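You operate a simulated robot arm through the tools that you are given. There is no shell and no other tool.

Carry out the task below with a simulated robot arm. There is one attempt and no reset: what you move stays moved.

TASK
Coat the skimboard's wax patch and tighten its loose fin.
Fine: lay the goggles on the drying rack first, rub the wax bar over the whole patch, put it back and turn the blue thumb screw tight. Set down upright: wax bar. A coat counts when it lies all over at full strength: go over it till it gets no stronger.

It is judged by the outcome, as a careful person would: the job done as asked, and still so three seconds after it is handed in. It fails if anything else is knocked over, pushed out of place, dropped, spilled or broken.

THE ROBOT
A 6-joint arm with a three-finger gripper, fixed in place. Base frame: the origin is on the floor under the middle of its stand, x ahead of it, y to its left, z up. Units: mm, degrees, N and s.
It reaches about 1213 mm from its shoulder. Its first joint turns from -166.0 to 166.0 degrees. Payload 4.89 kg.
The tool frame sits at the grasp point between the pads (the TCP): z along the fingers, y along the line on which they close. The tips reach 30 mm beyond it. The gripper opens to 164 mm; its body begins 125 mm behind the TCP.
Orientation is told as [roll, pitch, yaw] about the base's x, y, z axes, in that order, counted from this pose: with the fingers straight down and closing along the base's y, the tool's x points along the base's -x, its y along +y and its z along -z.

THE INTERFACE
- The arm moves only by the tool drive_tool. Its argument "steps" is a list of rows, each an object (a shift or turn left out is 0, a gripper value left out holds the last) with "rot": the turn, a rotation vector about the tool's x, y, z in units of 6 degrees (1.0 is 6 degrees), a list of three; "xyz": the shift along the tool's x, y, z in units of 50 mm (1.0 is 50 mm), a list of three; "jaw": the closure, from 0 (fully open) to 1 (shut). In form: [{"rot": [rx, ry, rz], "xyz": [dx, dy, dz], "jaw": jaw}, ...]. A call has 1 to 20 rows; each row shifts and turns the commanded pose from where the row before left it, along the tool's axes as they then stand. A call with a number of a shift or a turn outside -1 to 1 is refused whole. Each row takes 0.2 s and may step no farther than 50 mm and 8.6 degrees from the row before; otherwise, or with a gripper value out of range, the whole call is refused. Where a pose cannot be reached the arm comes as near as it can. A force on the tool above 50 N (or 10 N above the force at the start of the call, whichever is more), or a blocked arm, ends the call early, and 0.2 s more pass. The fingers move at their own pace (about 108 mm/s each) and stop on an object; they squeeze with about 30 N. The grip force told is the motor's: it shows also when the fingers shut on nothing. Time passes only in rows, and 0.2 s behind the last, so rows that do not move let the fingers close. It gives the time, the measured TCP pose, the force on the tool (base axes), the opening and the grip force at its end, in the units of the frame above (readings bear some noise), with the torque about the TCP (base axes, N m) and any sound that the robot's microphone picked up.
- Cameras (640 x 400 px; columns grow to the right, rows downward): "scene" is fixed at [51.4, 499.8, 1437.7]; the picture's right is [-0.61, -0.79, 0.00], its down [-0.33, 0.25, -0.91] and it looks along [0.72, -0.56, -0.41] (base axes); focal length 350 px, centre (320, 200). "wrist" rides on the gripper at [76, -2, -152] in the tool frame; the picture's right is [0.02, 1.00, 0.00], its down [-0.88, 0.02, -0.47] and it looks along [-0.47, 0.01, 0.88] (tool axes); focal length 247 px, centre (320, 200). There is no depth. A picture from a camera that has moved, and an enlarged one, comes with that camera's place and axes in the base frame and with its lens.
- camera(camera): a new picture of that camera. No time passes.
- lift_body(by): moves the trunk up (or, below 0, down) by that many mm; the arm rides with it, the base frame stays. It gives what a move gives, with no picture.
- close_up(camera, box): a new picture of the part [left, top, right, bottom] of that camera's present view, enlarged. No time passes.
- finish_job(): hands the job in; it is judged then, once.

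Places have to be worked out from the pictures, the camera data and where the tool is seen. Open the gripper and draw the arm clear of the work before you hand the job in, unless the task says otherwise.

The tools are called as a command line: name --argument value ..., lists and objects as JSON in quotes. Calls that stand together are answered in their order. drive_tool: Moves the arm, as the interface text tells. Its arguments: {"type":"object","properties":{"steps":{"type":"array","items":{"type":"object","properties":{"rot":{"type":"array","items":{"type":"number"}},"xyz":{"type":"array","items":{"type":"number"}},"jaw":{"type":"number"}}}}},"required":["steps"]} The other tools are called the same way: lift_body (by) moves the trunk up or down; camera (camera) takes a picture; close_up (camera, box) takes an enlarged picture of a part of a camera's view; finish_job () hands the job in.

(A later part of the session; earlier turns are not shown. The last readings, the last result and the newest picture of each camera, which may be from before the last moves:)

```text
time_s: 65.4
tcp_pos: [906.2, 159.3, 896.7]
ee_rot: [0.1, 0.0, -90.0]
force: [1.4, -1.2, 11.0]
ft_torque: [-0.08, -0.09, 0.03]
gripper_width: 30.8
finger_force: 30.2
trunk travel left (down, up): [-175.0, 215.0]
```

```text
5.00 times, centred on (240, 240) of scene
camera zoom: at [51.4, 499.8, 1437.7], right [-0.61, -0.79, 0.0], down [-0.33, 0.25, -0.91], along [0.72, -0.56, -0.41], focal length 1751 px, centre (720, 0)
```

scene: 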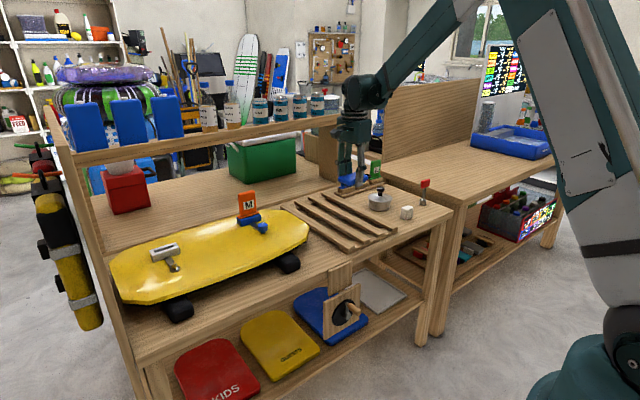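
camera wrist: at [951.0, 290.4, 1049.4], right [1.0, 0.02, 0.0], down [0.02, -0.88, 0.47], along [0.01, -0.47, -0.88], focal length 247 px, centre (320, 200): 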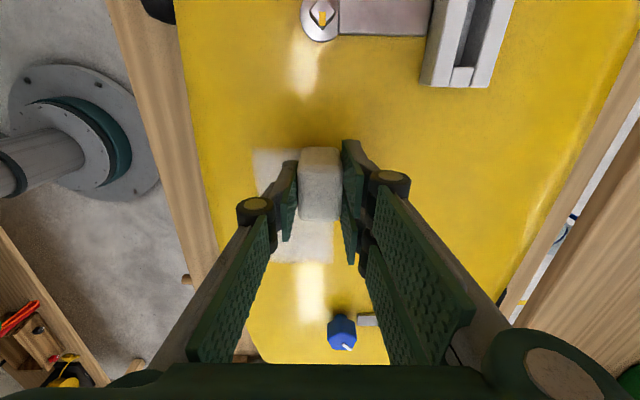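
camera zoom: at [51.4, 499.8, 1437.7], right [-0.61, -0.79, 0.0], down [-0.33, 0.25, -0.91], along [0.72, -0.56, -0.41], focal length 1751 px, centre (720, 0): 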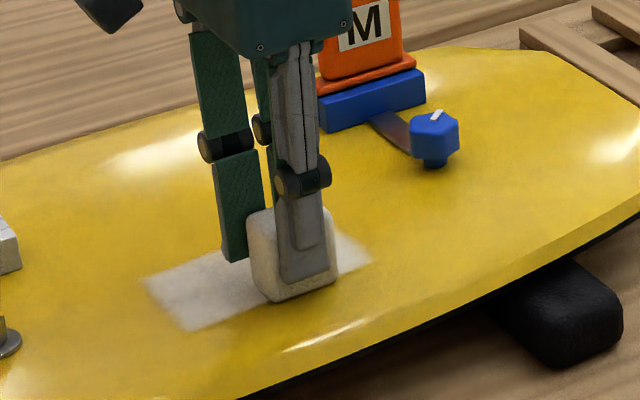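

Good, 11 N and steady. I continue the x-strokes toward the −y end of the patch.

drive_tool --steps '[{"xyz": [-0.24, 0, 0]}, {"xyz": [0, 0.22, 0]}, {"xyz": [0, 0.22, 0]}, {"xyz": [0, 0.22, 0]}, {"xyz": [0, 0.22, 0]}, {"xyz": [-0.24, 0, 0]}, {"xyz": [0, -0.22, 0]}, {"xyz": [0, -0.22, 0]}, {"xyz": [0, -0.22, 0]}, {"xyz": [0, -0.22, 0]}, {"xyz": [-0.24, 0, 0]}, {"xyz": [0, 0.22, 0]}, {"xyz": [0, 0.22, 0]}, {"xyz": [0, 0.22, 0]}, {"xyz": [0, 0.22, 0]}, {"xyz": [-0.16, 0, 0]}, {"xyz": [0, -0.22, 0]}, {"xyz": [0, -0.22, 0]}, {"xyz": [0, -0.22, 0]}, {"xyz": [0, -0.22, 0]}]'

close_up --camera "scene" --box '[190, 200, 290, 280]'

camera --camera "wrist"

```text
time_s: 69.6
tcp_pos: [906.0, 114.3, 898.8]
ee_rot: [0.0, 0.0, -90.0]
force: [0.3, 0.7, -0.6]
ft_torque: [-0.02, 0.03, 0.03]
gripper_width: 31.2
finger_force: 29.4
trunk travel left (down, up): [-175.0, 215.0]
```

```text
5.00 times, centred on (240, 240) of scene
camera zoom: at [51.4, 499.8, 1437.7], right [-0.61, -0.79, 0.0], down [-0.33, 0.25, -0.91], along [0.72, -0.56, -0.41], focal length 1751 px, centre (720, 0)
```

zoom: 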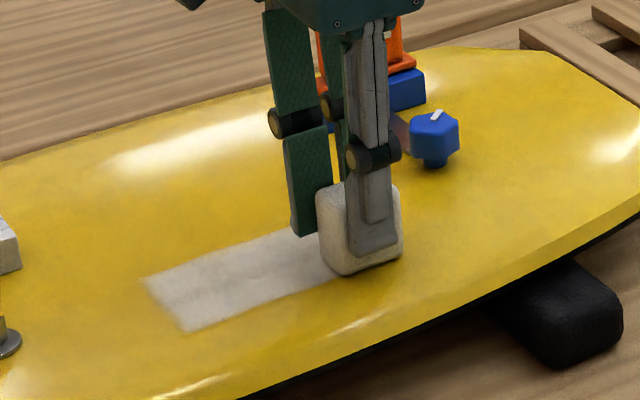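

```text
taken
camera wrist: at [906.0, 191.0, 1049.3], right [1.0, 0.02, 0.0], down [0.02, -0.88, 0.47], along [0.01, -0.47, -0.88], focal length 247 px, centre (320, 200)
```

wrist: 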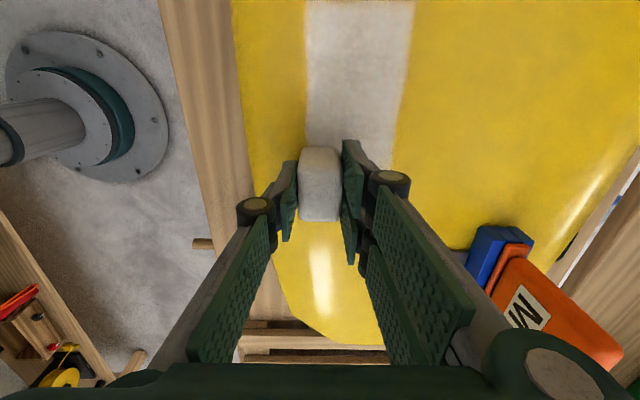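

Contact was lost at this end (−0.6 N, z=898.8). I lower 2 mm and check the force before more strokes.

drive_tool --steps '[{"xyz": [0, 0, 0.03]}]'

drive_tool --steps '[{"xyz": [0, 0.04, 0.02]}]'

```text
time_s: 70.0
tcp_pos: [906.1, 113.8, 895.8]
ee_rot: [0.0, 0.0, -90.0]
force: [0.4, 0.3, 2.9]
ft_torque: [0.09, -0.04, 0.01]
gripper_width: 31.2
finger_force: 30.0
trunk travel left (down, up): [-175.0, 215.0]
```

```text
time_s: 70.4
tcp_pos: [906.2, 115.0, 896.3]
ee_rot: [0.0, 0.0, -90.0]
force: [-5.8, -1.9, 17.1]
ft_torque: [0.14, 0.19, 0.07]
gripper_width: 31.0
finger_force: 29.7
trunk travel left (down, up): [-175.0, 215.0]
```

Contact restored at 17 N. I repeat the x-strokes from the −y end back toward +y.

drive_tool --steps '[{"xyz": [0, 0.22, 0]}, {"xyz": [0, 0.22, 0]}, {"xyz": [0, 0.22, 0]}, {"xyz": [0, 0.22, 0]}, {"xyz": [0.24, 0, 0]}, {"xyz": [0, -0.22, 0]}, {"xyz": [0, -0.22, 0]}, {"xyz": [0, -0.22, 0]}, {"xyz": [0, -0.22, 0]}, {"xyz": [0.24, 0, 0]}, {"xyz": [0, 0.22, 0]}, {"xyz": [0, 0.22, 0]}, {"xyz": [0, 0.22, 0]}, {"xyz": [0, 0.22, 0]}]'

close_up --camera "scene" --box '[190, 200, 290, 280]'

```text
time_s: 73.4
tcp_pos: [952.2, 139.4, 894.6]
ee_rot: [0.0, 0.0, -90.0]
force: [-2.2, -0.2, 3.5]
ft_torque: [-0.01, 0.14, -0.01]
gripper_width: 31.2
finger_force: 30.0
trunk travel left (down, up): [-175.0, 215.0]
```

```text
5.00 times, centred on (240, 240) of scene
camera zoom: at [51.4, 499.8, 1437.7], right [-0.61, -0.79, 0.0], down [-0.33, 0.25, -0.91], along [0.72, -0.56, -0.41], focal length 1751 px, centre (720, 0)
```

zoom: 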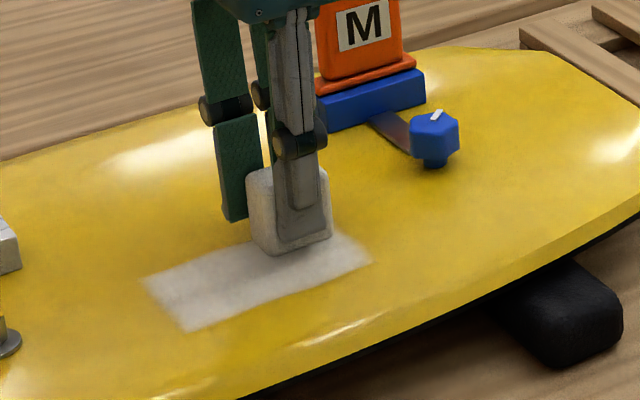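

I zoom in on the patch to judge evenness and strength now.

close_up --camera "scene" --box '[212, 236, 272, 272]'

camera --camera "wrist"

```text
10.67 times, centred on (242, 254) of scene
camera zoom: at [51.4, 499.8, 1437.7], right [-0.61, -0.79, 0.0], down [-0.33, 0.25, -0.91], along [0.72, -0.56, -0.41], focal length 3736 px, centre (1152, -376)
```

zoom: 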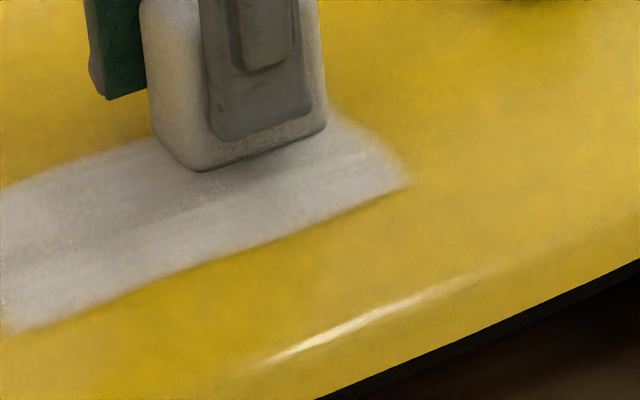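

```text
taken
camera wrist: at [951.8, 215.5, 1046.3], right [1.0, 0.02, 0.0], down [0.02, -0.88, 0.47], along [0.01, -0.47, -0.88], focal length 247 px, centre (320, 200)
```

wrist: 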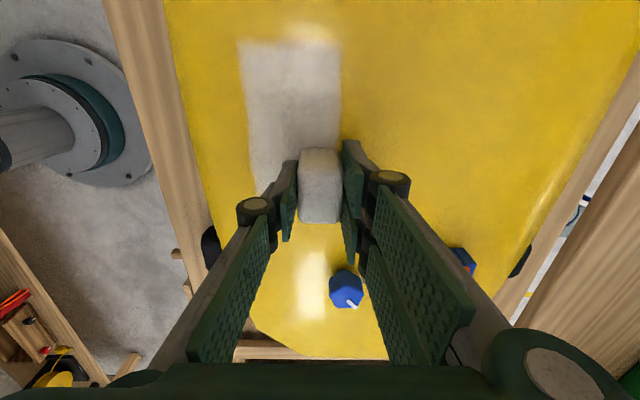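

The patch looks nearly solid; the edges and the −y corner look a touch softer. I run along the far edge lane (x≈957) over the full length with slightly more pressure.

drive_tool --steps '[{"xyz": [0, 0.1, 0.015]}, {"xyz": [-0.22, 0, 0]}, {"xyz": [-0.22, 0, 0]}, {"xyz": [-0.22, 0, 0]}, {"xyz": [0.22, 0, 0]}, {"xyz": [0.22, 0, 0]}, {"xyz": [0.22, 0, 0]}, {"xyz": [0.22, 0, 0]}, {"xyz": [0.22, 0, 0]}]'

drive_tool --steps '[{"xyz": [0.22, 0, 0.005]}, {"xyz": [0.22, 0, 0]}, {"xyz": [0.22, 0, 0]}, {"xyz": [0.22, 0, 0]}, {"xyz": [0.22, 0, 0]}, {"xyz": [0.22, 0, 0]}]'

```text
time_s: 75.4
tcp_pos: [954.8, 159.2, 895.0]
ee_rot: [-0.1, 0.0, -90.0]
force: [-0.5, -6.3, 20.7]
ft_torque: [-0.29, -0.08, -0.02]
gripper_width: 31.1
finger_force: 30.1
trunk travel left (down, up): [-175.0, 215.0]
```

```text
time_s: 76.8
tcp_pos: [956.6, 226.5, 895.0]
ee_rot: [0.1, 0.0, -90.0]
force: [-1.7, -5.8, 17.8]
ft_torque: [-0.53, -0.01, -0.01]
gripper_width: 31.3
finger_force: 29.6
trunk travel left (down, up): [-175.0, 215.0]
```

Contact held at about 18–20 N along that lane. Now the near edge lane (x≈906) and the middle lane over the full length.

drive_tool --steps '[{"xyz": [0, -0.22, -0.005]}, {"xyz": [0, -0.22, 0]}, {"xyz": [0, -0.22, 0]}, {"xyz": [0, -0.22, 0]}, {"xyz": [0, -0.13, 0]}, {"xyz": [-0.22, 0, 0]}, {"xyz": [-0.22, 0, 0]}, {"xyz": [-0.22, 0, 0]}, {"xyz": [-0.22, 0, 0]}, {"xyz": [-0.22, 0, 0]}]'

drive_tool --steps '[{"xyz": [-0.22, 0, 0]}, {"xyz": [-0.22, 0, 0]}, {"xyz": [-0.22, 0, 0]}, {"xyz": [-0.22, 0, 0]}, {"xyz": [-0.22, 0, 0]}, {"xyz": [-0.22, 0, 0]}]'

close_up --camera "scene" --box '[190, 200, 290, 280]'

```text
time_s: 79.0
tcp_pos: [905.1, 170.6, 893.9]
ee_rot: [0.0, 0.1, -90.0]
force: [0.1, 1.2, 8.6]
ft_torque: [-0.11, 0.0, -0.02]
gripper_width: 31.0
finger_force: 30.0
trunk travel left (down, up): [-175.0, 215.0]
```

```text
time_s: 80.4
tcp_pos: [906.3, 106.7, 893.2]
ee_rot: [0.0, 0.0, -90.1]
force: [-0.1, 0.5, 5.0]
ft_torque: [-0.12, 0.03, -0.02]
gripper_width: 31.2
finger_force: 30.4
trunk travel left (down, up): [-175.0, 215.0]
```

```text
5.00 times, centred on (240, 240) of scene
camera zoom: at [51.4, 499.8, 1437.7], right [-0.61, -0.79, 0.0], down [-0.33, 0.25, -0.91], along [0.72, -0.56, -0.41], focal length 1751 px, centre (720, 0)
```

zoom: 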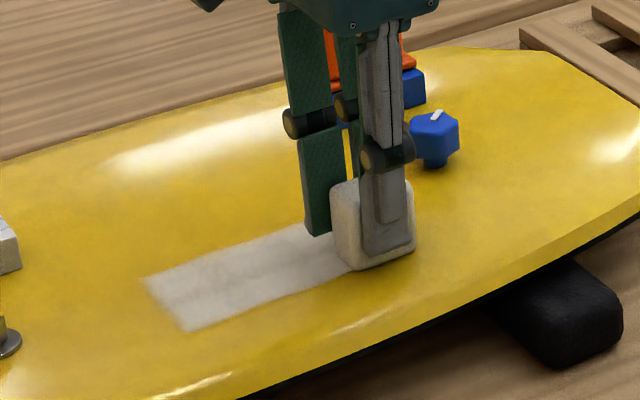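

I finish this pass with the middle lane, then lift off to look at the whole patch.

drive_tool --steps '[{"xyz": [0, 0.25, 0.01]}, {"xyz": [0, 0.25, 0]}, {"xyz": [0.22, 0, 0]}, {"xyz": [0.22, 0, 0]}, {"xyz": [0.22, 0, 0]}, {"xyz": [0.22, 0, 0]}, {"xyz": [0.22, 0, 0]}, {"xyz": [0.22, 0, 0]}, {"xyz": [0.22, 0, 0]}, {"xyz": [0.22, 0, 0]}, {"xyz": [0.22, 0, 0]}, {"xyz": [0.22, 0, 0]}, {"xyz": [0.22, 0, 0]}]'

drive_tool --steps '[{"xyz": [0, 0, -0.4]}, {"xyz": [0, 0, -0.8]}, {"xyz": [0, -0.5, -0.8]}, {"xyz": [0, -0.9, 0]}, {"xyz": [0, -0.9, 0]}, {"xyz": [0, -0.9, 0]}]'

camera --camera "wrist"

close_up --camera "scene" --box '[190, 220, 290, 280]'

```text
time_s: 83.2
tcp_pos: [931.0, 225.3, 894.3]
ee_rot: [0.0, 0.0, -90.0]
force: [-2.2, -5.4, 17.1]
ft_torque: [-0.36, 0.04, 0.0]
gripper_width: 31.3
finger_force: 29.8
trunk travel left (down, up): [-175.0, 215.0]
```

```text
time_s: 84.6
tcp_pos: [773.9, 227.0, 992.8]
ee_rot: [0.0, 0.0, -90.0]
force: [1.7, -0.1, -1.9]
ft_torque: [-0.03, 0.25, -0.02]
gripper_width: 31.3
finger_force: 30.0
trunk travel left (down, up): [-175.0, 215.0]
```

```text
taken
camera wrist: at [774.7, 303.1, 1144.3], right [1.0, 0.02, 0.0], down [0.02, -0.88, 0.47], along [0.01, -0.47, -0.88], focal length 247 px, centre (320, 200)
```

wrist: 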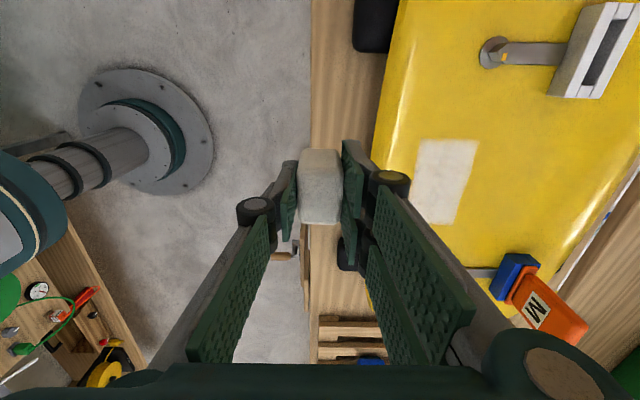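

```text
6.40 times, centred on (240, 250) of scene
camera zoom: at [51.4, 499.8, 1437.7], right [-0.61, -0.79, 0.0], down [-0.33, 0.25, -0.91], along [0.72, -0.56, -0.41], focal length 2241 px, centre (832, -120)
```

zoom: 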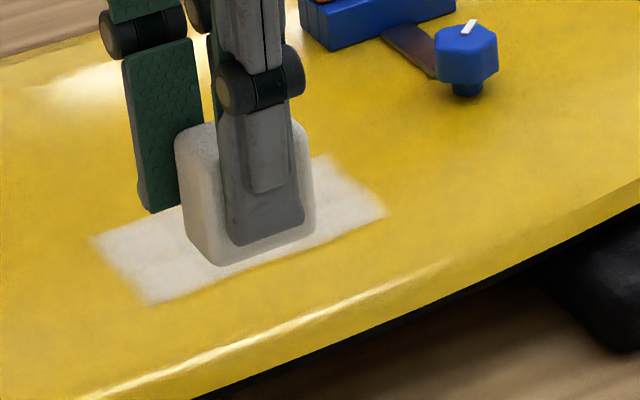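

close_up --camera "wrist" --box '[395, 120, 495, 240]'

close_up --camera "scene" --box '[200, 240, 260, 275]'

```text
3.33 times, centred on (445, 180) of wrist
camera zoom: at [774.7, 303.1, 1144.3], right [1.0, 0.02, 0.0], down [0.02, -0.88, 0.47], along [0.01, -0.47, -0.88], focal length 823 px, centre (-97, 267)
```

zoom: 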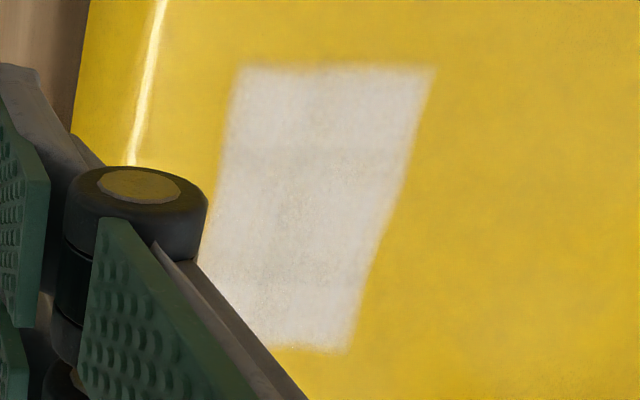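

```text
10.67 times, centred on (230, 258) of scene
camera zoom: at [51.4, 499.8, 1437.7], right [-0.61, -0.79, 0.0], down [-0.33, 0.25, -0.91], along [0.72, -0.56, -0.41], focal length 3736 px, centre (1280, -413)
```

zoom: 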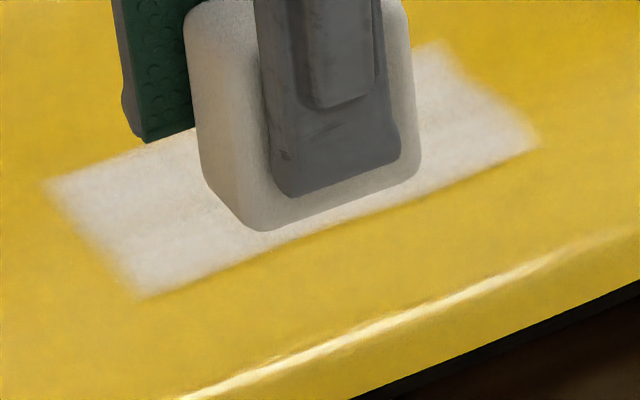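

The coat is very even now. To make sure it gets no stronger I do one more full pass; first back over the near edge lane and down to contact.

drive_tool --steps '[{"xyz": [0, 0.66, 0.42]}, {"xyz": [0, 0.66, 0.42]}, {"xyz": [0, 0.66, 0.42]}, {"xyz": [0, 0.66, 0.42]}, {"xyz": [0, 0, 0.12]}, {"xyz": [0, 0, 0.06]}]'

drive_tool --steps '[{"xyz": [0, 0, 0.04]}]'

```text
time_s: 86.0
tcp_pos: [902.7, 227.2, 900.3]
ee_rot: [0.1, -0.1, -90.1]
force: [0.0, 0.1, -0.3]
ft_torque: [0.01, 0.09, 0.0]
gripper_width: 31.3
finger_force: 30.1
trunk travel left (down, up): [-175.0, 215.0]
```

```text
time_s: 86.4
tcp_pos: [902.8, 227.0, 899.7]
ee_rot: [0.0, 0.0, -90.1]
force: [-0.1, 0.2, -1.0]
ft_torque: [-0.02, -0.06, 0.0]
gripper_width: 31.3
finger_force: 29.5
trunk travel left (down, up): [-175.0, 215.0]
```

drive_tool --steps '[{"xyz": [0, 0, 0.05]}]'

drive_tool --steps '[{"xyz": [0, 0, 0.04]}]'

drive_tool --steps '[{"xyz": [0, 0, 0.03]}]'

```text
time_s: 86.8
tcp_pos: [903.7, 227.7, 896.8]
ee_rot: [0.0, 0.0, -89.9]
force: [-0.3, 0.6, -0.1]
ft_torque: [0.02, -0.01, 0.01]
gripper_width: 31.2
finger_force: 30.1
trunk travel left (down, up): [-175.0, 215.0]
```

```text
time_s: 87.2
tcp_pos: [902.5, 226.0, 893.9]
ee_rot: [0.0, 0.0, -89.9]
force: [1.2, -0.4, -0.9]
ft_torque: [0.01, -0.01, -0.01]
gripper_width: 31.3
finger_force: 30.4
trunk travel left (down, up): [-175.0, 215.0]
```

```text
time_s: 87.6
tcp_pos: [902.7, 226.0, 893.1]
ee_rot: [-0.1, 0.0, -90.0]
force: [0.0, 3.0, 17.0]
ft_torque: [0.02, -0.07, -0.05]
gripper_width: 31.3
finger_force: 29.9
trunk travel left (down, up): [-175.0, 215.0]
```

Contact is back at 17 N. I run the near lane along the full length, then the middle lane back.

drive_tool --steps '[{"xyz": [-0.24, 0, 0]}, {"xyz": [-0.24, 0, 0]}, {"xyz": [-0.24, 0, 0]}, {"xyz": [-0.24, 0, 0]}, {"xyz": [-0.24, 0, 0]}, {"xyz": [-0.24, 0, 0]}, {"xyz": [-0.24, 0, 0]}, {"xyz": [-0.24, 0, 0]}, {"xyz": [-0.24, 0, 0]}, {"xyz": [-0.24, 0, 0]}]'

drive_tool --steps '[{"xyz": [0, 0.2, 0.005]}, {"xyz": [0, 0.2, 0]}, {"xyz": [0.24, 0, 0]}, {"xyz": [0.24, 0, 0]}, {"xyz": [0.24, 0, 0]}, {"xyz": [0.24, 0, 0]}, {"xyz": [0.24, 0, 0]}]'

drive_tool --steps '[{"xyz": [0.24, 0, 0]}, {"xyz": [0.24, 0, 0]}, {"xyz": [0.24, 0, 0]}, {"xyz": [0.24, 0, 0]}, {"xyz": [0.24, 0, 0]}, {"xyz": [0, 0.2, 0]}, {"xyz": [0, 0.2, 0]}]'

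```text
time_s: 89.8
tcp_pos: [902.7, 105.0, 892.6]
ee_rot: [-0.1, 0.0, -90.1]
force: [0.6, 1.1, 15.4]
ft_torque: [0.04, 0.05, 0.01]
gripper_width: 31.2
finger_force: 29.7
trunk travel left (down, up): [-175.0, 215.0]
```

```text
time_s: 91.4
tcp_pos: [921.8, 166.7, 893.2]
ee_rot: [0.1, 0.0, -90.1]
force: [0.2, -7.9, 26.2]
ft_torque: [-0.35, -0.02, 0.01]
gripper_width: 31.3
finger_force: 30.0
trunk travel left (down, up): [-175.0, 215.0]
```

```text
time_s: 93.0
tcp_pos: [944.0, 227.3, 893.4]
ee_rot: [0.2, 0.0, -89.9]
force: [-7.2, 1.8, 19.8]
ft_torque: [0.1, 0.2, -0.01]
gripper_width: 31.2
finger_force: 29.9
trunk travel left (down, up): [-175.0, 215.0]
```

Forces stay steady between 15 and 26 N. Now the far lanes back toward −y.

drive_tool --steps '[{"xyz": [-0.24, 0, 0]}, {"xyz": [-0.24, 0, 0]}, {"xyz": [-0.24, 0, 0]}, {"xyz": [-0.24, 0, 0]}, {"xyz": [-0.24, 0, 0]}, {"xyz": [-0.24, 0, 0]}, {"xyz": [-0.24, 0, 0]}, {"xyz": [-0.24, 0, 0]}, {"xyz": [-0.24, 0, 0]}, {"xyz": [-0.24, 0, 0]}, {"xyz": [0, 0.2, 0]}, {"xyz": [0, 0.14, 0]}]'

drive_tool --steps '[{"xyz": [0.24, 0, 0]}, {"xyz": [0.24, 0, 0]}, {"xyz": [0.24, 0, 0]}, {"xyz": [0.24, 0, 0]}, {"xyz": [0.24, 0, 0]}, {"xyz": [0.24, 0, 0]}, {"xyz": [0.24, 0, 0]}, {"xyz": [0.24, 0, 0]}, {"xyz": [0.24, 0, 0]}, {"xyz": [0.24, 0, 0]}]'

drive_tool --steps '[{"xyz": [0, 0, -0.4]}, {"xyz": [0, 0, -0.8]}, {"xyz": [0, -0.5, -0.8]}, {"xyz": [0, -0.9, 0]}, {"xyz": [0, -0.9, 0]}, {"xyz": [0, -0.9, 0]}, {"xyz": [0, -0.5, 0]}]'

close_up --camera "wrist" --box '[395, 120, 495, 240]'

close_up --camera "scene" --box '[190, 220, 290, 280]'

```text
time_s: 95.6
tcp_pos: [960.7, 106.7, 890.5]
ee_rot: [0.0, 0.0, -89.9]
force: [-0.1, -0.8, 2.2]
ft_torque: [0.05, 0.08, 0.02]
gripper_width: 31.1
finger_force: 30.4
trunk travel left (down, up): [-175.0, 215.0]
```

```text
time_s: 97.8
tcp_pos: [958.3, 224.7, 892.7]
ee_rot: [0.1, 0.0, -90.0]
force: [-0.6, -1.5, 7.2]
ft_torque: [-0.04, -0.09, -0.01]
gripper_width: 31.2
finger_force: 29.7
trunk travel left (down, up): [-175.0, 215.0]
```

```text
time_s: 99.4
tcp_pos: [773.8, 224.8, 994.0]
ee_rot: [-0.1, -0.1, -90.0]
force: [1.2, -0.5, -1.8]
ft_torque: [-0.06, 0.08, 0.01]
gripper_width: 31.3
finger_force: 29.8
trunk travel left (down, up): [-175.0, 215.0]
```

```text
3.33 times, centred on (445, 180) of wrist
camera zoom: at [775.2, 302.3, 1145.2], right [1.0, 0.02, 0.0], down [0.02, -0.88, 0.47], along [0.01, -0.47, -0.88], focal length 823 px, centre (-97, 267)
```

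zoom: 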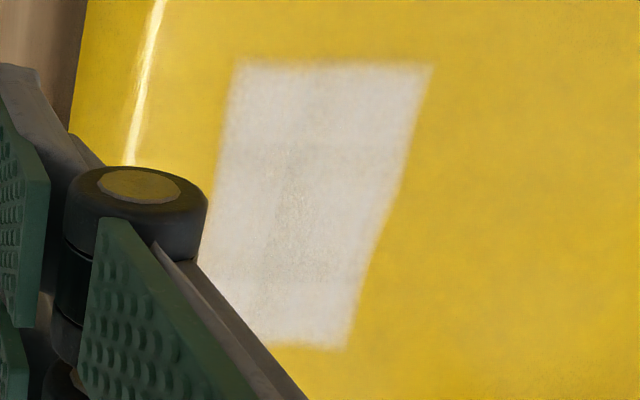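

```text
6.40 times, centred on (240, 250) of scene
camera zoom: at [51.4, 499.8, 1437.7], right [-0.61, -0.79, 0.0], down [-0.33, 0.25, -0.91], along [0.72, -0.56, -0.41], focal length 2241 px, centre (832, -120)
```

zoom: 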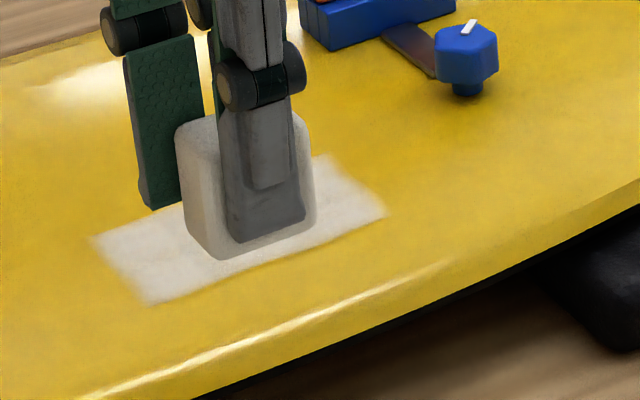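

The patch looks a little more uniform than before, so I make one more complete pass to be sure it is saturated. Back down to contact at the near lane.

drive_tool --steps '[{"xyz": [0, 0.66, 0.42]}, {"xyz": [0, 0.66, 0.42]}, {"xyz": [0, 0.66, 0.42]}, {"xyz": [0, 0.66, 0.42]}, {"xyz": [0, 0, 0.2]}, {"xyz": [0, 0, 0.08]}, {"xyz": [0, 0, 0.06]}]'

drive_tool --steps '[{"xyz": [0, 0, 0.04]}]'

```text
time_s: 101.0
tcp_pos: [906.5, 225.9, 892.1]
ee_rot: [0.1, 0.0, -90.0]
force: [1.5, -0.1, 14.6]
ft_torque: [-0.07, -0.17, -0.04]
gripper_width: 31.3
finger_force: 29.7
trunk travel left (down, up): [-175.0, 215.0]
```

```text
time_s: 101.4
tcp_pos: [906.1, 226.1, 892.3]
ee_rot: [0.2, 0.0, -90.0]
force: [1.0, -2.8, 29.2]
ft_torque: [-0.12, 0.03, 0.01]
gripper_width: 31.3
finger_force: 30.0
trunk travel left (down, up): [-175.0, 215.0]
```

29 N is more than needed; I back off 1.5 mm and stroke the lanes.

drive_tool --steps '[{"xyz": [-0.2, 0, -0.03]}, {"xyz": [-0.24, 0, 0]}, {"xyz": [-0.24, 0, 0]}, {"xyz": [-0.24, 0, 0]}, {"xyz": [-0.24, 0, 0]}, {"xyz": [-0.24, 0, 0]}, {"xyz": [-0.24, 0, 0]}, {"xyz": [-0.24, 0, 0]}, {"xyz": [-0.24, 0, 0]}, {"xyz": [-0.24, 0, 0]}]'

drive_tool --steps '[{"xyz": [0, 0.2, 0.008]}, {"xyz": [0, 0.2, 0]}, {"xyz": [0.24, 0, 0]}, {"xyz": [0.24, 0, 0]}, {"xyz": [0.24, 0, 0]}, {"xyz": [0.24, 0, 0]}, {"xyz": [0.24, 0, 0]}, {"xyz": [0.24, 0, 0]}, {"xyz": [0.24, 0, 0]}, {"xyz": [0.24, 0, 0]}, {"xyz": [0.24, 0, 0]}, {"xyz": [0.24, 0, 0]}]'

drive_tool --steps '[{"xyz": [0, 0.2, 0]}, {"xyz": [0, 0.2, 0]}, {"xyz": [-0.24, 0, 0]}, {"xyz": [-0.24, 0, 0]}, {"xyz": [-0.24, 0, 0]}, {"xyz": [-0.24, 0, 0]}, {"xyz": [-0.24, 0, 0]}, {"xyz": [-0.24, 0, 0]}, {"xyz": [-0.24, 0, 0]}, {"xyz": [-0.24, 0, 0]}, {"xyz": [-0.24, 0, 0]}, {"xyz": [-0.24, 0, 0]}]'

```text
time_s: 103.6
tcp_pos: [907.7, 108.3, 891.0]
ee_rot: [0.0, 0.0, -90.0]
force: [0.1, 0.2, -0.5]
ft_torque: [-0.08, 0.01, 0.01]
gripper_width: 31.1
finger_force: 30.2
trunk travel left (down, up): [-175.0, 215.0]
```

```text
time_s: 106.2
tcp_pos: [926.4, 228.2, 890.6]
ee_rot: [0.1, 0.0, -90.1]
force: [1.4, -5.0, 16.5]
ft_torque: [-0.2, -0.06, 0.02]
gripper_width: 30.7
finger_force: 29.9
trunk travel left (down, up): [-175.0, 215.0]
```

```text
time_s: 108.8
tcp_pos: [946.6, 108.8, 891.1]
ee_rot: [-0.1, -0.1, -90.0]
force: [0.4, 0.4, 0.5]
ft_torque: [-0.02, -0.02, 0.01]
gripper_width: 31.1
finger_force: 30.0
trunk travel left (down, up): [-175.0, 215.0]
```

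At the −y end the contact was faint (0.5 N), so I press 1 mm more there and rub that end with x-strokes.

drive_tool --steps '[{"xyz": [0, 0.1, 0.02]}, {"xyz": [0, 0.1, 0]}, {"xyz": [0, -0.2, 0]}, {"xyz": [0, -0.2, 0]}, {"xyz": [0, -0.2, 0]}, {"xyz": [0, -0.2, 0]}, {"xyz": [0, -0.2, 0]}, {"xyz": [0.2, 0, 0]}, {"xyz": [0, 0.2, 0]}, {"xyz": [0, 0.2, 0]}, {"xyz": [0, 0.2, 0]}, {"xyz": [0, 0.2, 0]}, {"xyz": [0, 0.2, 0]}]'

drive_tool --steps '[{"xyz": [0.24, 0, 0]}, {"xyz": [0.24, 0, 0]}, {"xyz": [0.24, 0, 0]}, {"xyz": [0.24, 0, 0]}, {"xyz": [0.24, 0, 0]}, {"xyz": [0.24, 0, 0]}, {"xyz": [0.24, 0, 0]}, {"xyz": [0.24, 0, 0]}, {"xyz": [0.24, 0, 0]}]'

drive_tool --steps '[{"xyz": [0, 0, -0.4]}, {"xyz": [0, 0, -0.8]}, {"xyz": [0, -0.5, -0.8]}, {"xyz": [0, -0.9, 0]}, {"xyz": [0, -0.9, 0]}, {"xyz": [0, -0.9, 0]}, {"xyz": [0, -0.5, 0]}]'

close_up --camera "wrist" --box '[395, 120, 495, 240]'

close_up --camera "scene" --box '[190, 220, 290, 280]'

```text
time_s: 111.6
tcp_pos: [956.9, 118.0, 890.8]
ee_rot: [0.0, 0.0, -90.0]
force: [-4.3, 0.0, 13.9]
ft_torque: [0.23, 0.28, 0.08]
gripper_width: 31.1
finger_force: 29.5
trunk travel left (down, up): [-175.0, 215.0]
```

```text
time_s: 113.6
tcp_pos: [955.9, 224.9, 890.8]
ee_rot: [0.0, 0.1, -90.0]
force: [0.2, -4.4, 21.4]
ft_torque: [-0.34, -0.04, 0.01]
gripper_width: 31.2
finger_force: 29.7
trunk travel left (down, up): [-175.0, 215.0]
```

```text
time_s: 115.2
tcp_pos: [771.7, 226.4, 988.9]
ee_rot: [0.0, 0.0, -90.0]
force: [1.5, 0.0, -0.7]
ft_torque: [0.01, 0.12, 0.0]
gripper_width: 31.4
finger_force: 30.1
trunk travel left (down, up): [-175.0, 215.0]
```

```text
3.33 times, centred on (445, 180) of wrist
camera zoom: at [772.8, 303.0, 1140.6], right [1.0, 0.02, 0.0], down [0.02, -0.88, 0.47], along [0.01, -0.47, -0.88], focal length 823 px, centre (-97, 267)
```

zoom: 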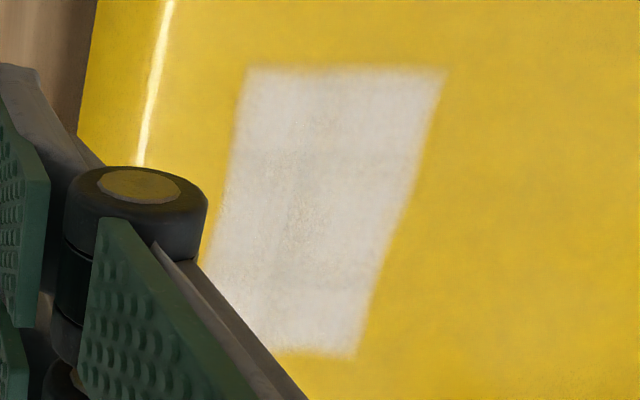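

```text
6.40 times, centred on (240, 250) of scene
camera zoom: at [51.4, 499.8, 1437.7], right [-0.61, -0.79, 0.0], down [-0.33, 0.25, -0.91], along [0.72, -0.56, -0.41], focal length 2241 px, centre (832, -120)
```

zoom: 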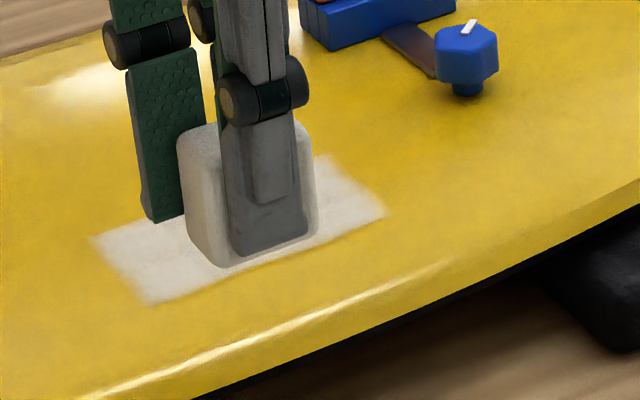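

No visible change against the previous pass: the coat is even and at full strength. I now carry the bar back over its original spot at (841, −556), staying at z≈990.

drive_tool --steps '[{"xyz": [-0.87, 0.0776, 0]}, {"xyz": [-0.87, 0.0776, 0]}, {"xyz": [-0.87, 0.0776, 0]}, {"xyz": [-0.87, 0.0776, 0]}, {"xyz": [-0.87, 0.0776, 0]}, {"xyz": [-0.87, 0.0776, 0]}, {"xyz": [-0.87, 0.0776, 0]}, {"xyz": [-0.87, 0.0776, 0]}, {"xyz": [-0.87, 0.0776, 0]}, {"xyz": [-0.87, 0.0776, 0]}, {"xyz": [-0.87, 0.0776, 0]}, {"xyz": [-0.87, 0.0776, 0]}, {"xyz": [-0.87, 0.0776, 0]}, {"xyz": [-0.87, 0.0776, 0]}, {"xyz": [-0.87, 0.0776, 0]}, {"xyz": [-0.87, 0.0776, 0]}, {"xyz": [-0.87, 0.0776, 0]}, {"xyz": [-0.87, 0.0776, 0]}]'

close_up --camera "scene" --box '[330, 110, 460, 230]'

close_up --camera "scene" --box '[190, 220, 290, 280]'

```text
time_s: 119.0
tcp_pos: [845.0, -555.0, 989.2]
ee_rot: [-0.1, 0.1, -90.0]
force: [-0.2, 2.0, 0.4]
ft_torque: [-0.21, -0.02, 0.01]
gripper_width: 31.2
finger_force: 29.6
trunk travel left (down, up): [-175.0, 215.0]
```

```text
3.33 times, centred on (395, 170) of scene
camera zoom: at [51.4, 499.8, 1437.7], right [-0.61, -0.79, 0.0], down [-0.33, 0.25, -0.91], along [0.72, -0.56, -0.41], focal length 1167 px, centre (70, 300)
```

zoom: 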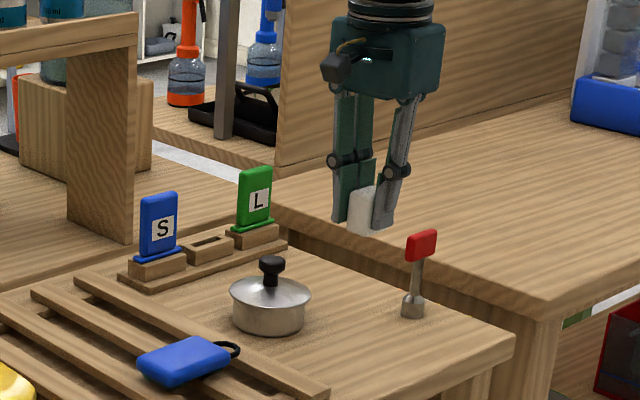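

```text
6.40 times, centred on (240, 250) of scene
camera zoom: at [51.4, 499.8, 1437.7], right [-0.61, -0.79, 0.0], down [-0.33, 0.25, -0.91], along [0.72, -0.56, -0.41], focal length 2241 px, centre (832, -120)
```

zoom: 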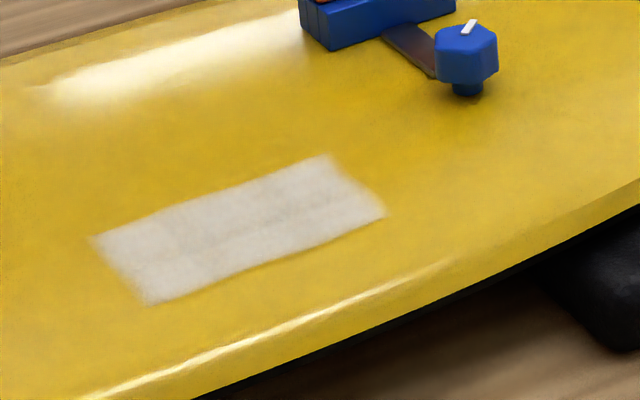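

Before setting the bar down I use the free view to examine the coat closely.

close_up --camera "scene" --box '[200, 240, 256, 272]'

camera --camera "wrist"

```text
11.43 times, centred on (228, 256) of scene
camera zoom: at [51.4, 499.8, 1437.7], right [-0.61, -0.79, 0.0], down [-0.33, 0.25, -0.91], along [0.72, -0.56, -0.41], focal length 4003 px, centre (1371, -440)
```

zoom: 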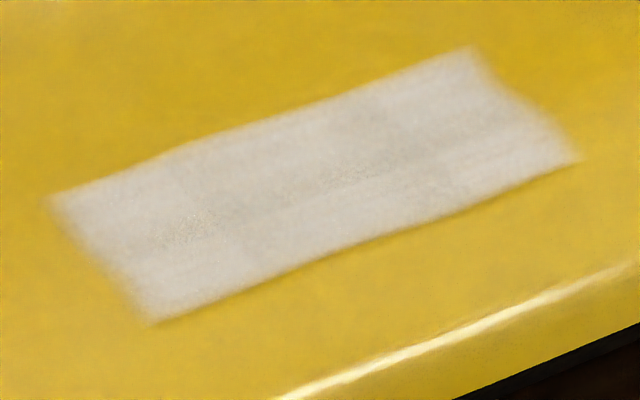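

```text
taken
camera wrist: at [844.5, -477.8, 1140.3], right [1.0, 0.02, 0.0], down [0.02, -0.88, 0.47], along [0.01, -0.47, -0.88], focal length 247 px, centre (320, 200)
```

wrist: 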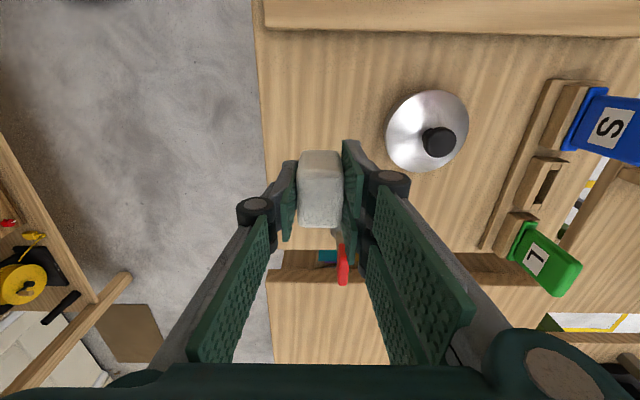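

The coat is solid throughout. Now I correct by about −3 mm in x and lower the bar toward its original spot.

drive_tool --steps '[{"xyz": [-0.02, -0.066, 0.6]}, {"xyz": [0, 0, 0.8]}, {"xyz": [0, 0, 0.8]}, {"xyz": [0, 0, 0.6]}]'

close_up --camera "scene" --box '[370, 170, 440, 230]'

```text
time_s: 120.0
tcp_pos: [838.5, -555.6, 849.3]
ee_rot: [0.0, 0.0, -90.1]
force: [-0.3, 0.0, -0.1]
ft_torque: [-0.05, -0.08, 0.05]
gripper_width: 31.3
finger_force: 29.8
trunk travel left (down, up): [-175.0, 215.0]
```

```text
6.67 times, centred on (405, 200) of scene
camera zoom: at [51.4, 499.8, 1437.7], right [-0.61, -0.79, 0.0], down [-0.33, 0.25, -0.91], along [0.72, -0.56, -0.41], focal length 2335 px, centre (-247, 200)
```

zoom: 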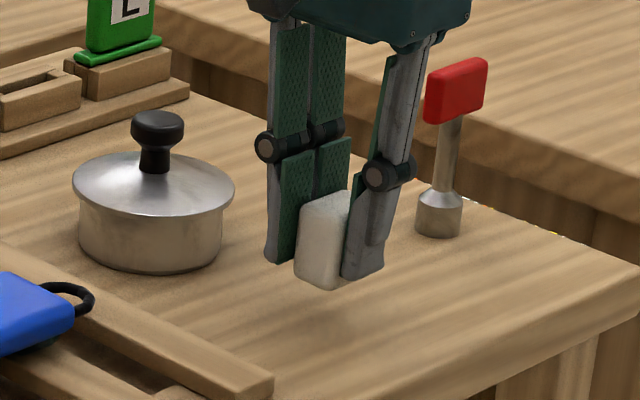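

It hangs about 30 mm above the table, slightly low in x. I correct +2.5 mm and lower further in small steps.

drive_tool --steps '[{"xyz": [0, 0.05, 0.2]}, {"xyz": [0, 0, 0.14]}, {}]'

close_up --camera "scene" --box '[380, 190, 430, 225]'

```text
time_s: 120.8
tcp_pos: [840.3, -556.2, 832.1]
ee_rot: [0.0, 0.0, -90.0]
force: [0.8, -0.2, -0.8]
ft_torque: [-0.02, -0.04, -0.03]
gripper_width: 31.1
finger_force: 29.8
trunk travel left (down, up): [-175.0, 215.0]
```

```text
11.43 times, centred on (405, 208) of scene
camera zoom: at [51.4, 499.8, 1437.7], right [-0.61, -0.79, 0.0], down [-0.33, 0.25, -0.91], along [0.72, -0.56, -0.41], focal length 4003 px, centre (-651, 114)
```

zoom: 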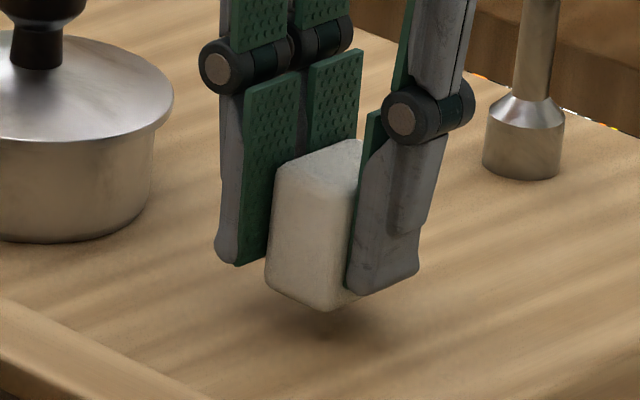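

drive_tool --steps '[{"xyz": [0, 0.01, 0.1]}, {"xyz": [0, 0, 0.06]}]'

drive_tool --steps '[{"xyz": [0, 0, 0.04]}]'

close_up --camera "scene" --box '[380, 190, 430, 225]'

```text
time_s: 121.4
tcp_pos: [841.2, -557.2, 824.0]
ee_rot: [0.0, 0.0, -90.0]
force: [0.4, -0.3, -1.4]
ft_torque: [0.0, 0.01, -0.02]
gripper_width: 31.1
finger_force: 30.2
trunk travel left (down, up): [-175.0, 215.0]
```

```text
time_s: 121.8
tcp_pos: [842.1, -558.0, 822.1]
ee_rot: [0.0, 0.0, -90.1]
force: [0.0, 0.6, -0.8]
ft_torque: [0.01, -0.02, -0.01]
gripper_width: 31.4
finger_force: 29.4
trunk travel left (down, up): [-175.0, 215.0]
```

```text
11.43 times, centred on (405, 208) of scene
camera zoom: at [51.4, 499.8, 1437.7], right [-0.61, -0.79, 0.0], down [-0.33, 0.25, -0.91], along [0.72, -0.56, -0.41], focal length 4003 px, centre (-651, 114)
```

zoom: 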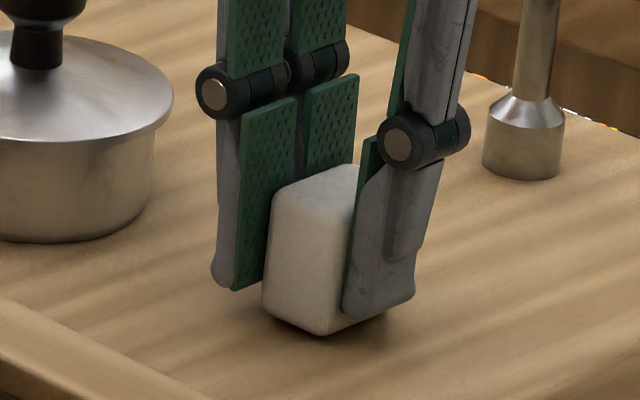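

The bar is just about touching the table (its shadow almost meets it). I lower by another 1–2 mm until contact shows.

drive_tool --steps '[{"xyz": [0.02, 0, 0.04]}]'

drive_tool --steps '[{"xyz": [0, 0, 0.02]}]'

```text
time_s: 122.2
tcp_pos: [841.9, -556.6, 820.5]
ee_rot: [-0.1, 0.1, -90.0]
force: [-0.7, 1.2, -0.3]
ft_torque: [0.0, 0.05, -0.04]
gripper_width: 31.2
finger_force: 30.0
trunk travel left (down, up): [-175.0, 215.0]
```

```text
time_s: 122.6
tcp_pos: [842.2, -557.2, 820.5]
ee_rot: [0.0, 0.0, -90.0]
force: [2.7, -2.3, 11.2]
ft_torque: [-0.39, -0.06, 0.1]
gripper_width: 31.3
finger_force: 29.8
trunk travel left (down, up): [-175.0, 215.0]
```

Contact at 11 N: the bar stands on the table at its original spot. I release it gently.

drive_tool --steps '[{"xyz": [0, 0, -0.01]}, {"jaw": 0.78}, {"jaw": 0.72}, {"jaw": 0.66}, {"jaw": 0.6}, {}]'

close_up --camera "scene" --box '[380, 190, 430, 225]'

```text
time_s: 124.0
tcp_pos: [841.8, -557.6, 819.3]
ee_rot: [0.0, -0.1, -90.0]
force: [0.5, -0.4, -0.2]
ft_torque: [0.0, 0.0, -0.01]
gripper_width: 65.5
finger_force: 0.0
trunk travel left (down, up): [-175.0, 215.0]
```

```text
11.43 times, centred on (405, 208) of scene
camera zoom: at [51.4, 499.8, 1437.7], right [-0.61, -0.79, 0.0], down [-0.33, 0.25, -0.91], along [0.72, -0.56, -0.41], focal length 4003 px, centre (-651, 114)
```

zoom: 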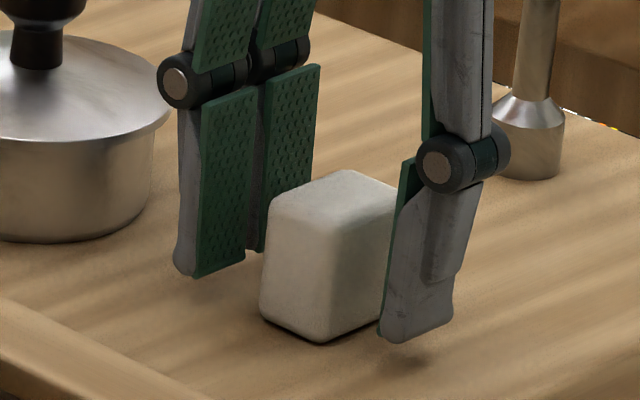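

The bar stands upright and free, matching its original image position within a couple of mm. I rise straight up.

drive_tool --steps '[{"xyz": [0, 0, -0.3]}, {"xyz": [0, 0, -0.6]}, {"xyz": [0, 0, -0.8]}, {"xyz": [0, 0, -0.9]}, {"xyz": [0, 0, -0.9]}]'

close_up --camera "scene" --box '[330, 150, 450, 230]'

close_up --camera "scene" --box '[230, 185, 280, 245]'

```text
time_s: 125.2
tcp_pos: [843.4, -555.4, 995.3]
ee_rot: [0.0, -0.1, -90.0]
force: [0.9, -0.2, -1.3]
ft_torque: [0.12, 0.15, -0.01]
gripper_width: 65.7
finger_force: 0.1
trunk travel left (down, up): [-175.0, 215.0]
```

```text
5.00 times, centred on (390, 190) of scene
camera zoom: at [51.4, 499.8, 1437.7], right [-0.61, -0.79, 0.0], down [-0.33, 0.25, -0.91], along [0.72, -0.56, -0.41], focal length 1751 px, centre (-30, 250)
```

zoom: 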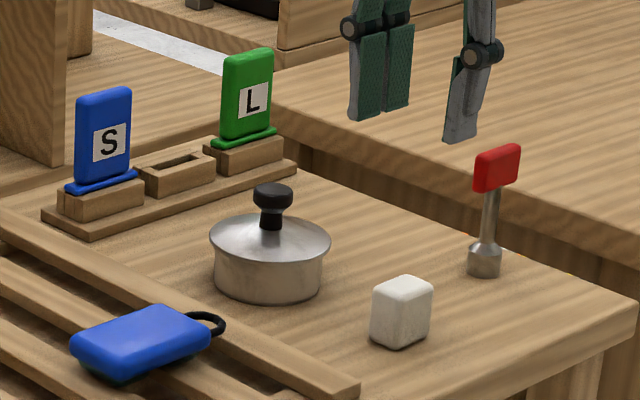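

```text
6.67 times, centred on (255, 215) of scene
camera zoom: at [51.4, 499.8, 1437.7], right [-0.61, -0.79, 0.0], down [-0.33, 0.25, -0.91], along [0.72, -0.56, -0.41], focal length 2335 px, centre (753, 100)
```

zoom: 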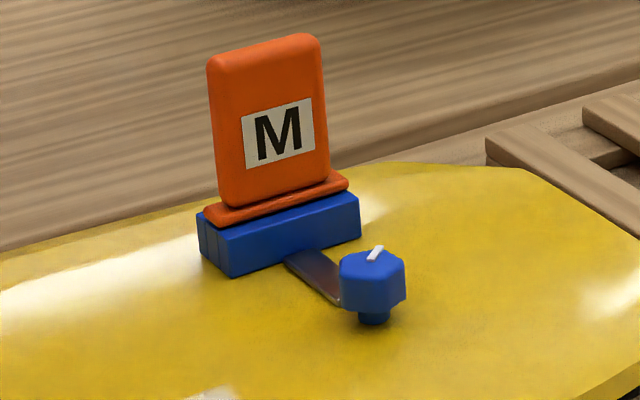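

Everything at that end is in order. Next the blue thumb screw at about (968, 25, knob z 872–895). I travel high to (890, 25, 1050) to view it before turning the tool.

drive_tool --steps '[{"xyz": [0, 0, -0.6]}, {"xyz": [0.83, 0.067, -0.035]}, {"xyz": [0.83, 0.067, -0.035]}, {"xyz": [0.83, 0.067, -0.035]}, {"xyz": [0.83, 0.067, -0.035]}, {"xyz": [0.83, 0.067, -0.035]}, {"xyz": [0.83, 0.067, -0.035]}, {"xyz": [0.83, 0.067, -0.035]}, {"xyz": [0.83, 0.067, -0.035]}, {"xyz": [0.83, 0.067, -0.035]}, {"xyz": [0.83, 0.067, -0.035]}, {"xyz": [0.83, 0.067, -0.035]}, {"xyz": [0.83, 0.067, -0.035]}, {"xyz": [0.83, 0.067, -0.035]}, {"xyz": [0.83, 0.067, -0.035]}]'

camera --camera "wrist"

```text
time_s: 128.4
tcp_pos: [890.0, 22.3, 1049.4]
ee_rot: [-0.1, 0.0, -90.1]
force: [0.1, -1.3, -0.4]
ft_torque: [0.26, 0.01, 0.0]
gripper_width: 65.6
finger_force: 0.1
trunk travel left (down, up): [-175.0, 215.0]
```

```text
taken
camera wrist: at [889.7, 98.9, 1201.5], right [1.0, 0.02, 0.0], down [0.02, -0.88, 0.47], along [0.01, -0.47, -0.88], focal length 247 px, centre (320, 200)
```

wrist: 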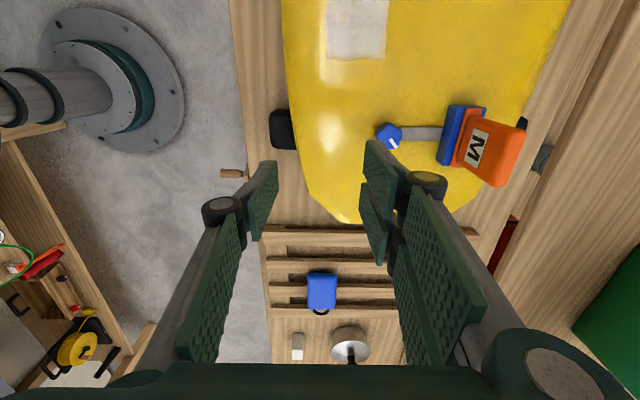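

Now I turn the tool counter-clockwise (seen from above) to yaw 0 first, to see the knob from the robot's side.

drive_tool --steps '[{"rot": [0, 0, -1]}, {"rot": [0, 0, -1]}, {"rot": [0, 0, -1]}, {"rot": [0, 0, -1]}, {"rot": [0, 0, -1]}, {"rot": [0, 0, -1]}, {"rot": [0, 0, -1]}, {"rot": [0, 0, -1]}, {"rot": [0, 0, -1]}, {"rot": [0, 0, -1]}, {"rot": [0, 0, -1]}, {"rot": [0, 0, -1]}, {"rot": [0, 0, -1]}, {"rot": [0, 0, -1]}, {"rot": [0, 0, -1]}]'

camera --camera "wrist"

close_up --camera "wrist" --box '[260, 120, 380, 240]'

```text
time_s: 131.6
tcp_pos: [889.7, 23.7, 1050.3]
ee_rot: [0.0, 0.0, 0.1]
force: [-0.4, 0.7, 0.1]
ft_torque: [-0.01, -0.05, 0.01]
gripper_width: 65.6
finger_force: 0.0
trunk travel left (down, up): [-175.0, 215.0]
```

```text
taken
camera wrist: at [815.2, 22.7, 1201.6], right [-0.02, 1.0, 0.0], down [0.88, 0.02, 0.47], along [0.47, 0.01, -0.88], focal length 247 px, centre (320, 200)
```

wrist: 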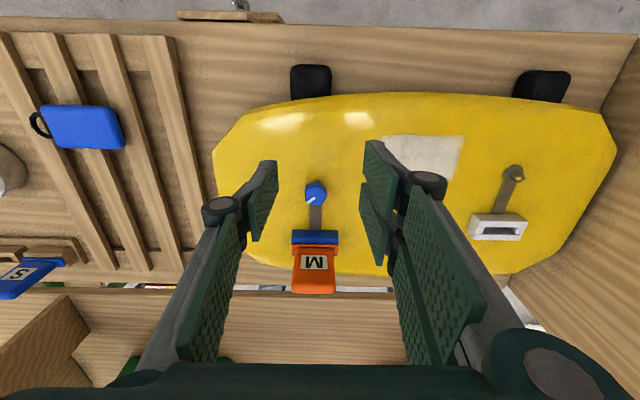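

```text
3.33 times, centred on (320, 180) of wrist
camera zoom: at [815.2, 22.7, 1201.6], right [-0.02, 1.0, 0.0], down [0.88, 0.02, 0.47], along [0.47, 0.01, -0.88], focal length 823 px, centre (320, 267)
```

zoom: 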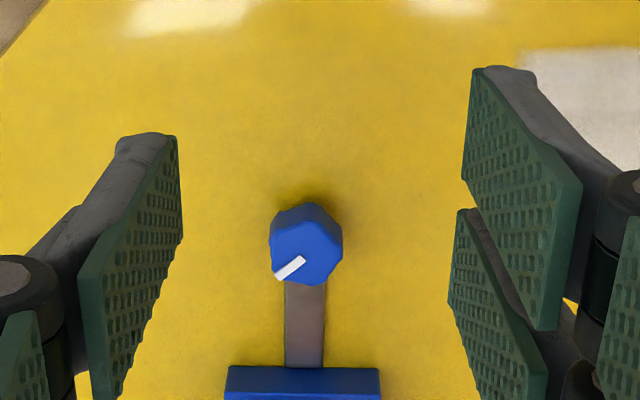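

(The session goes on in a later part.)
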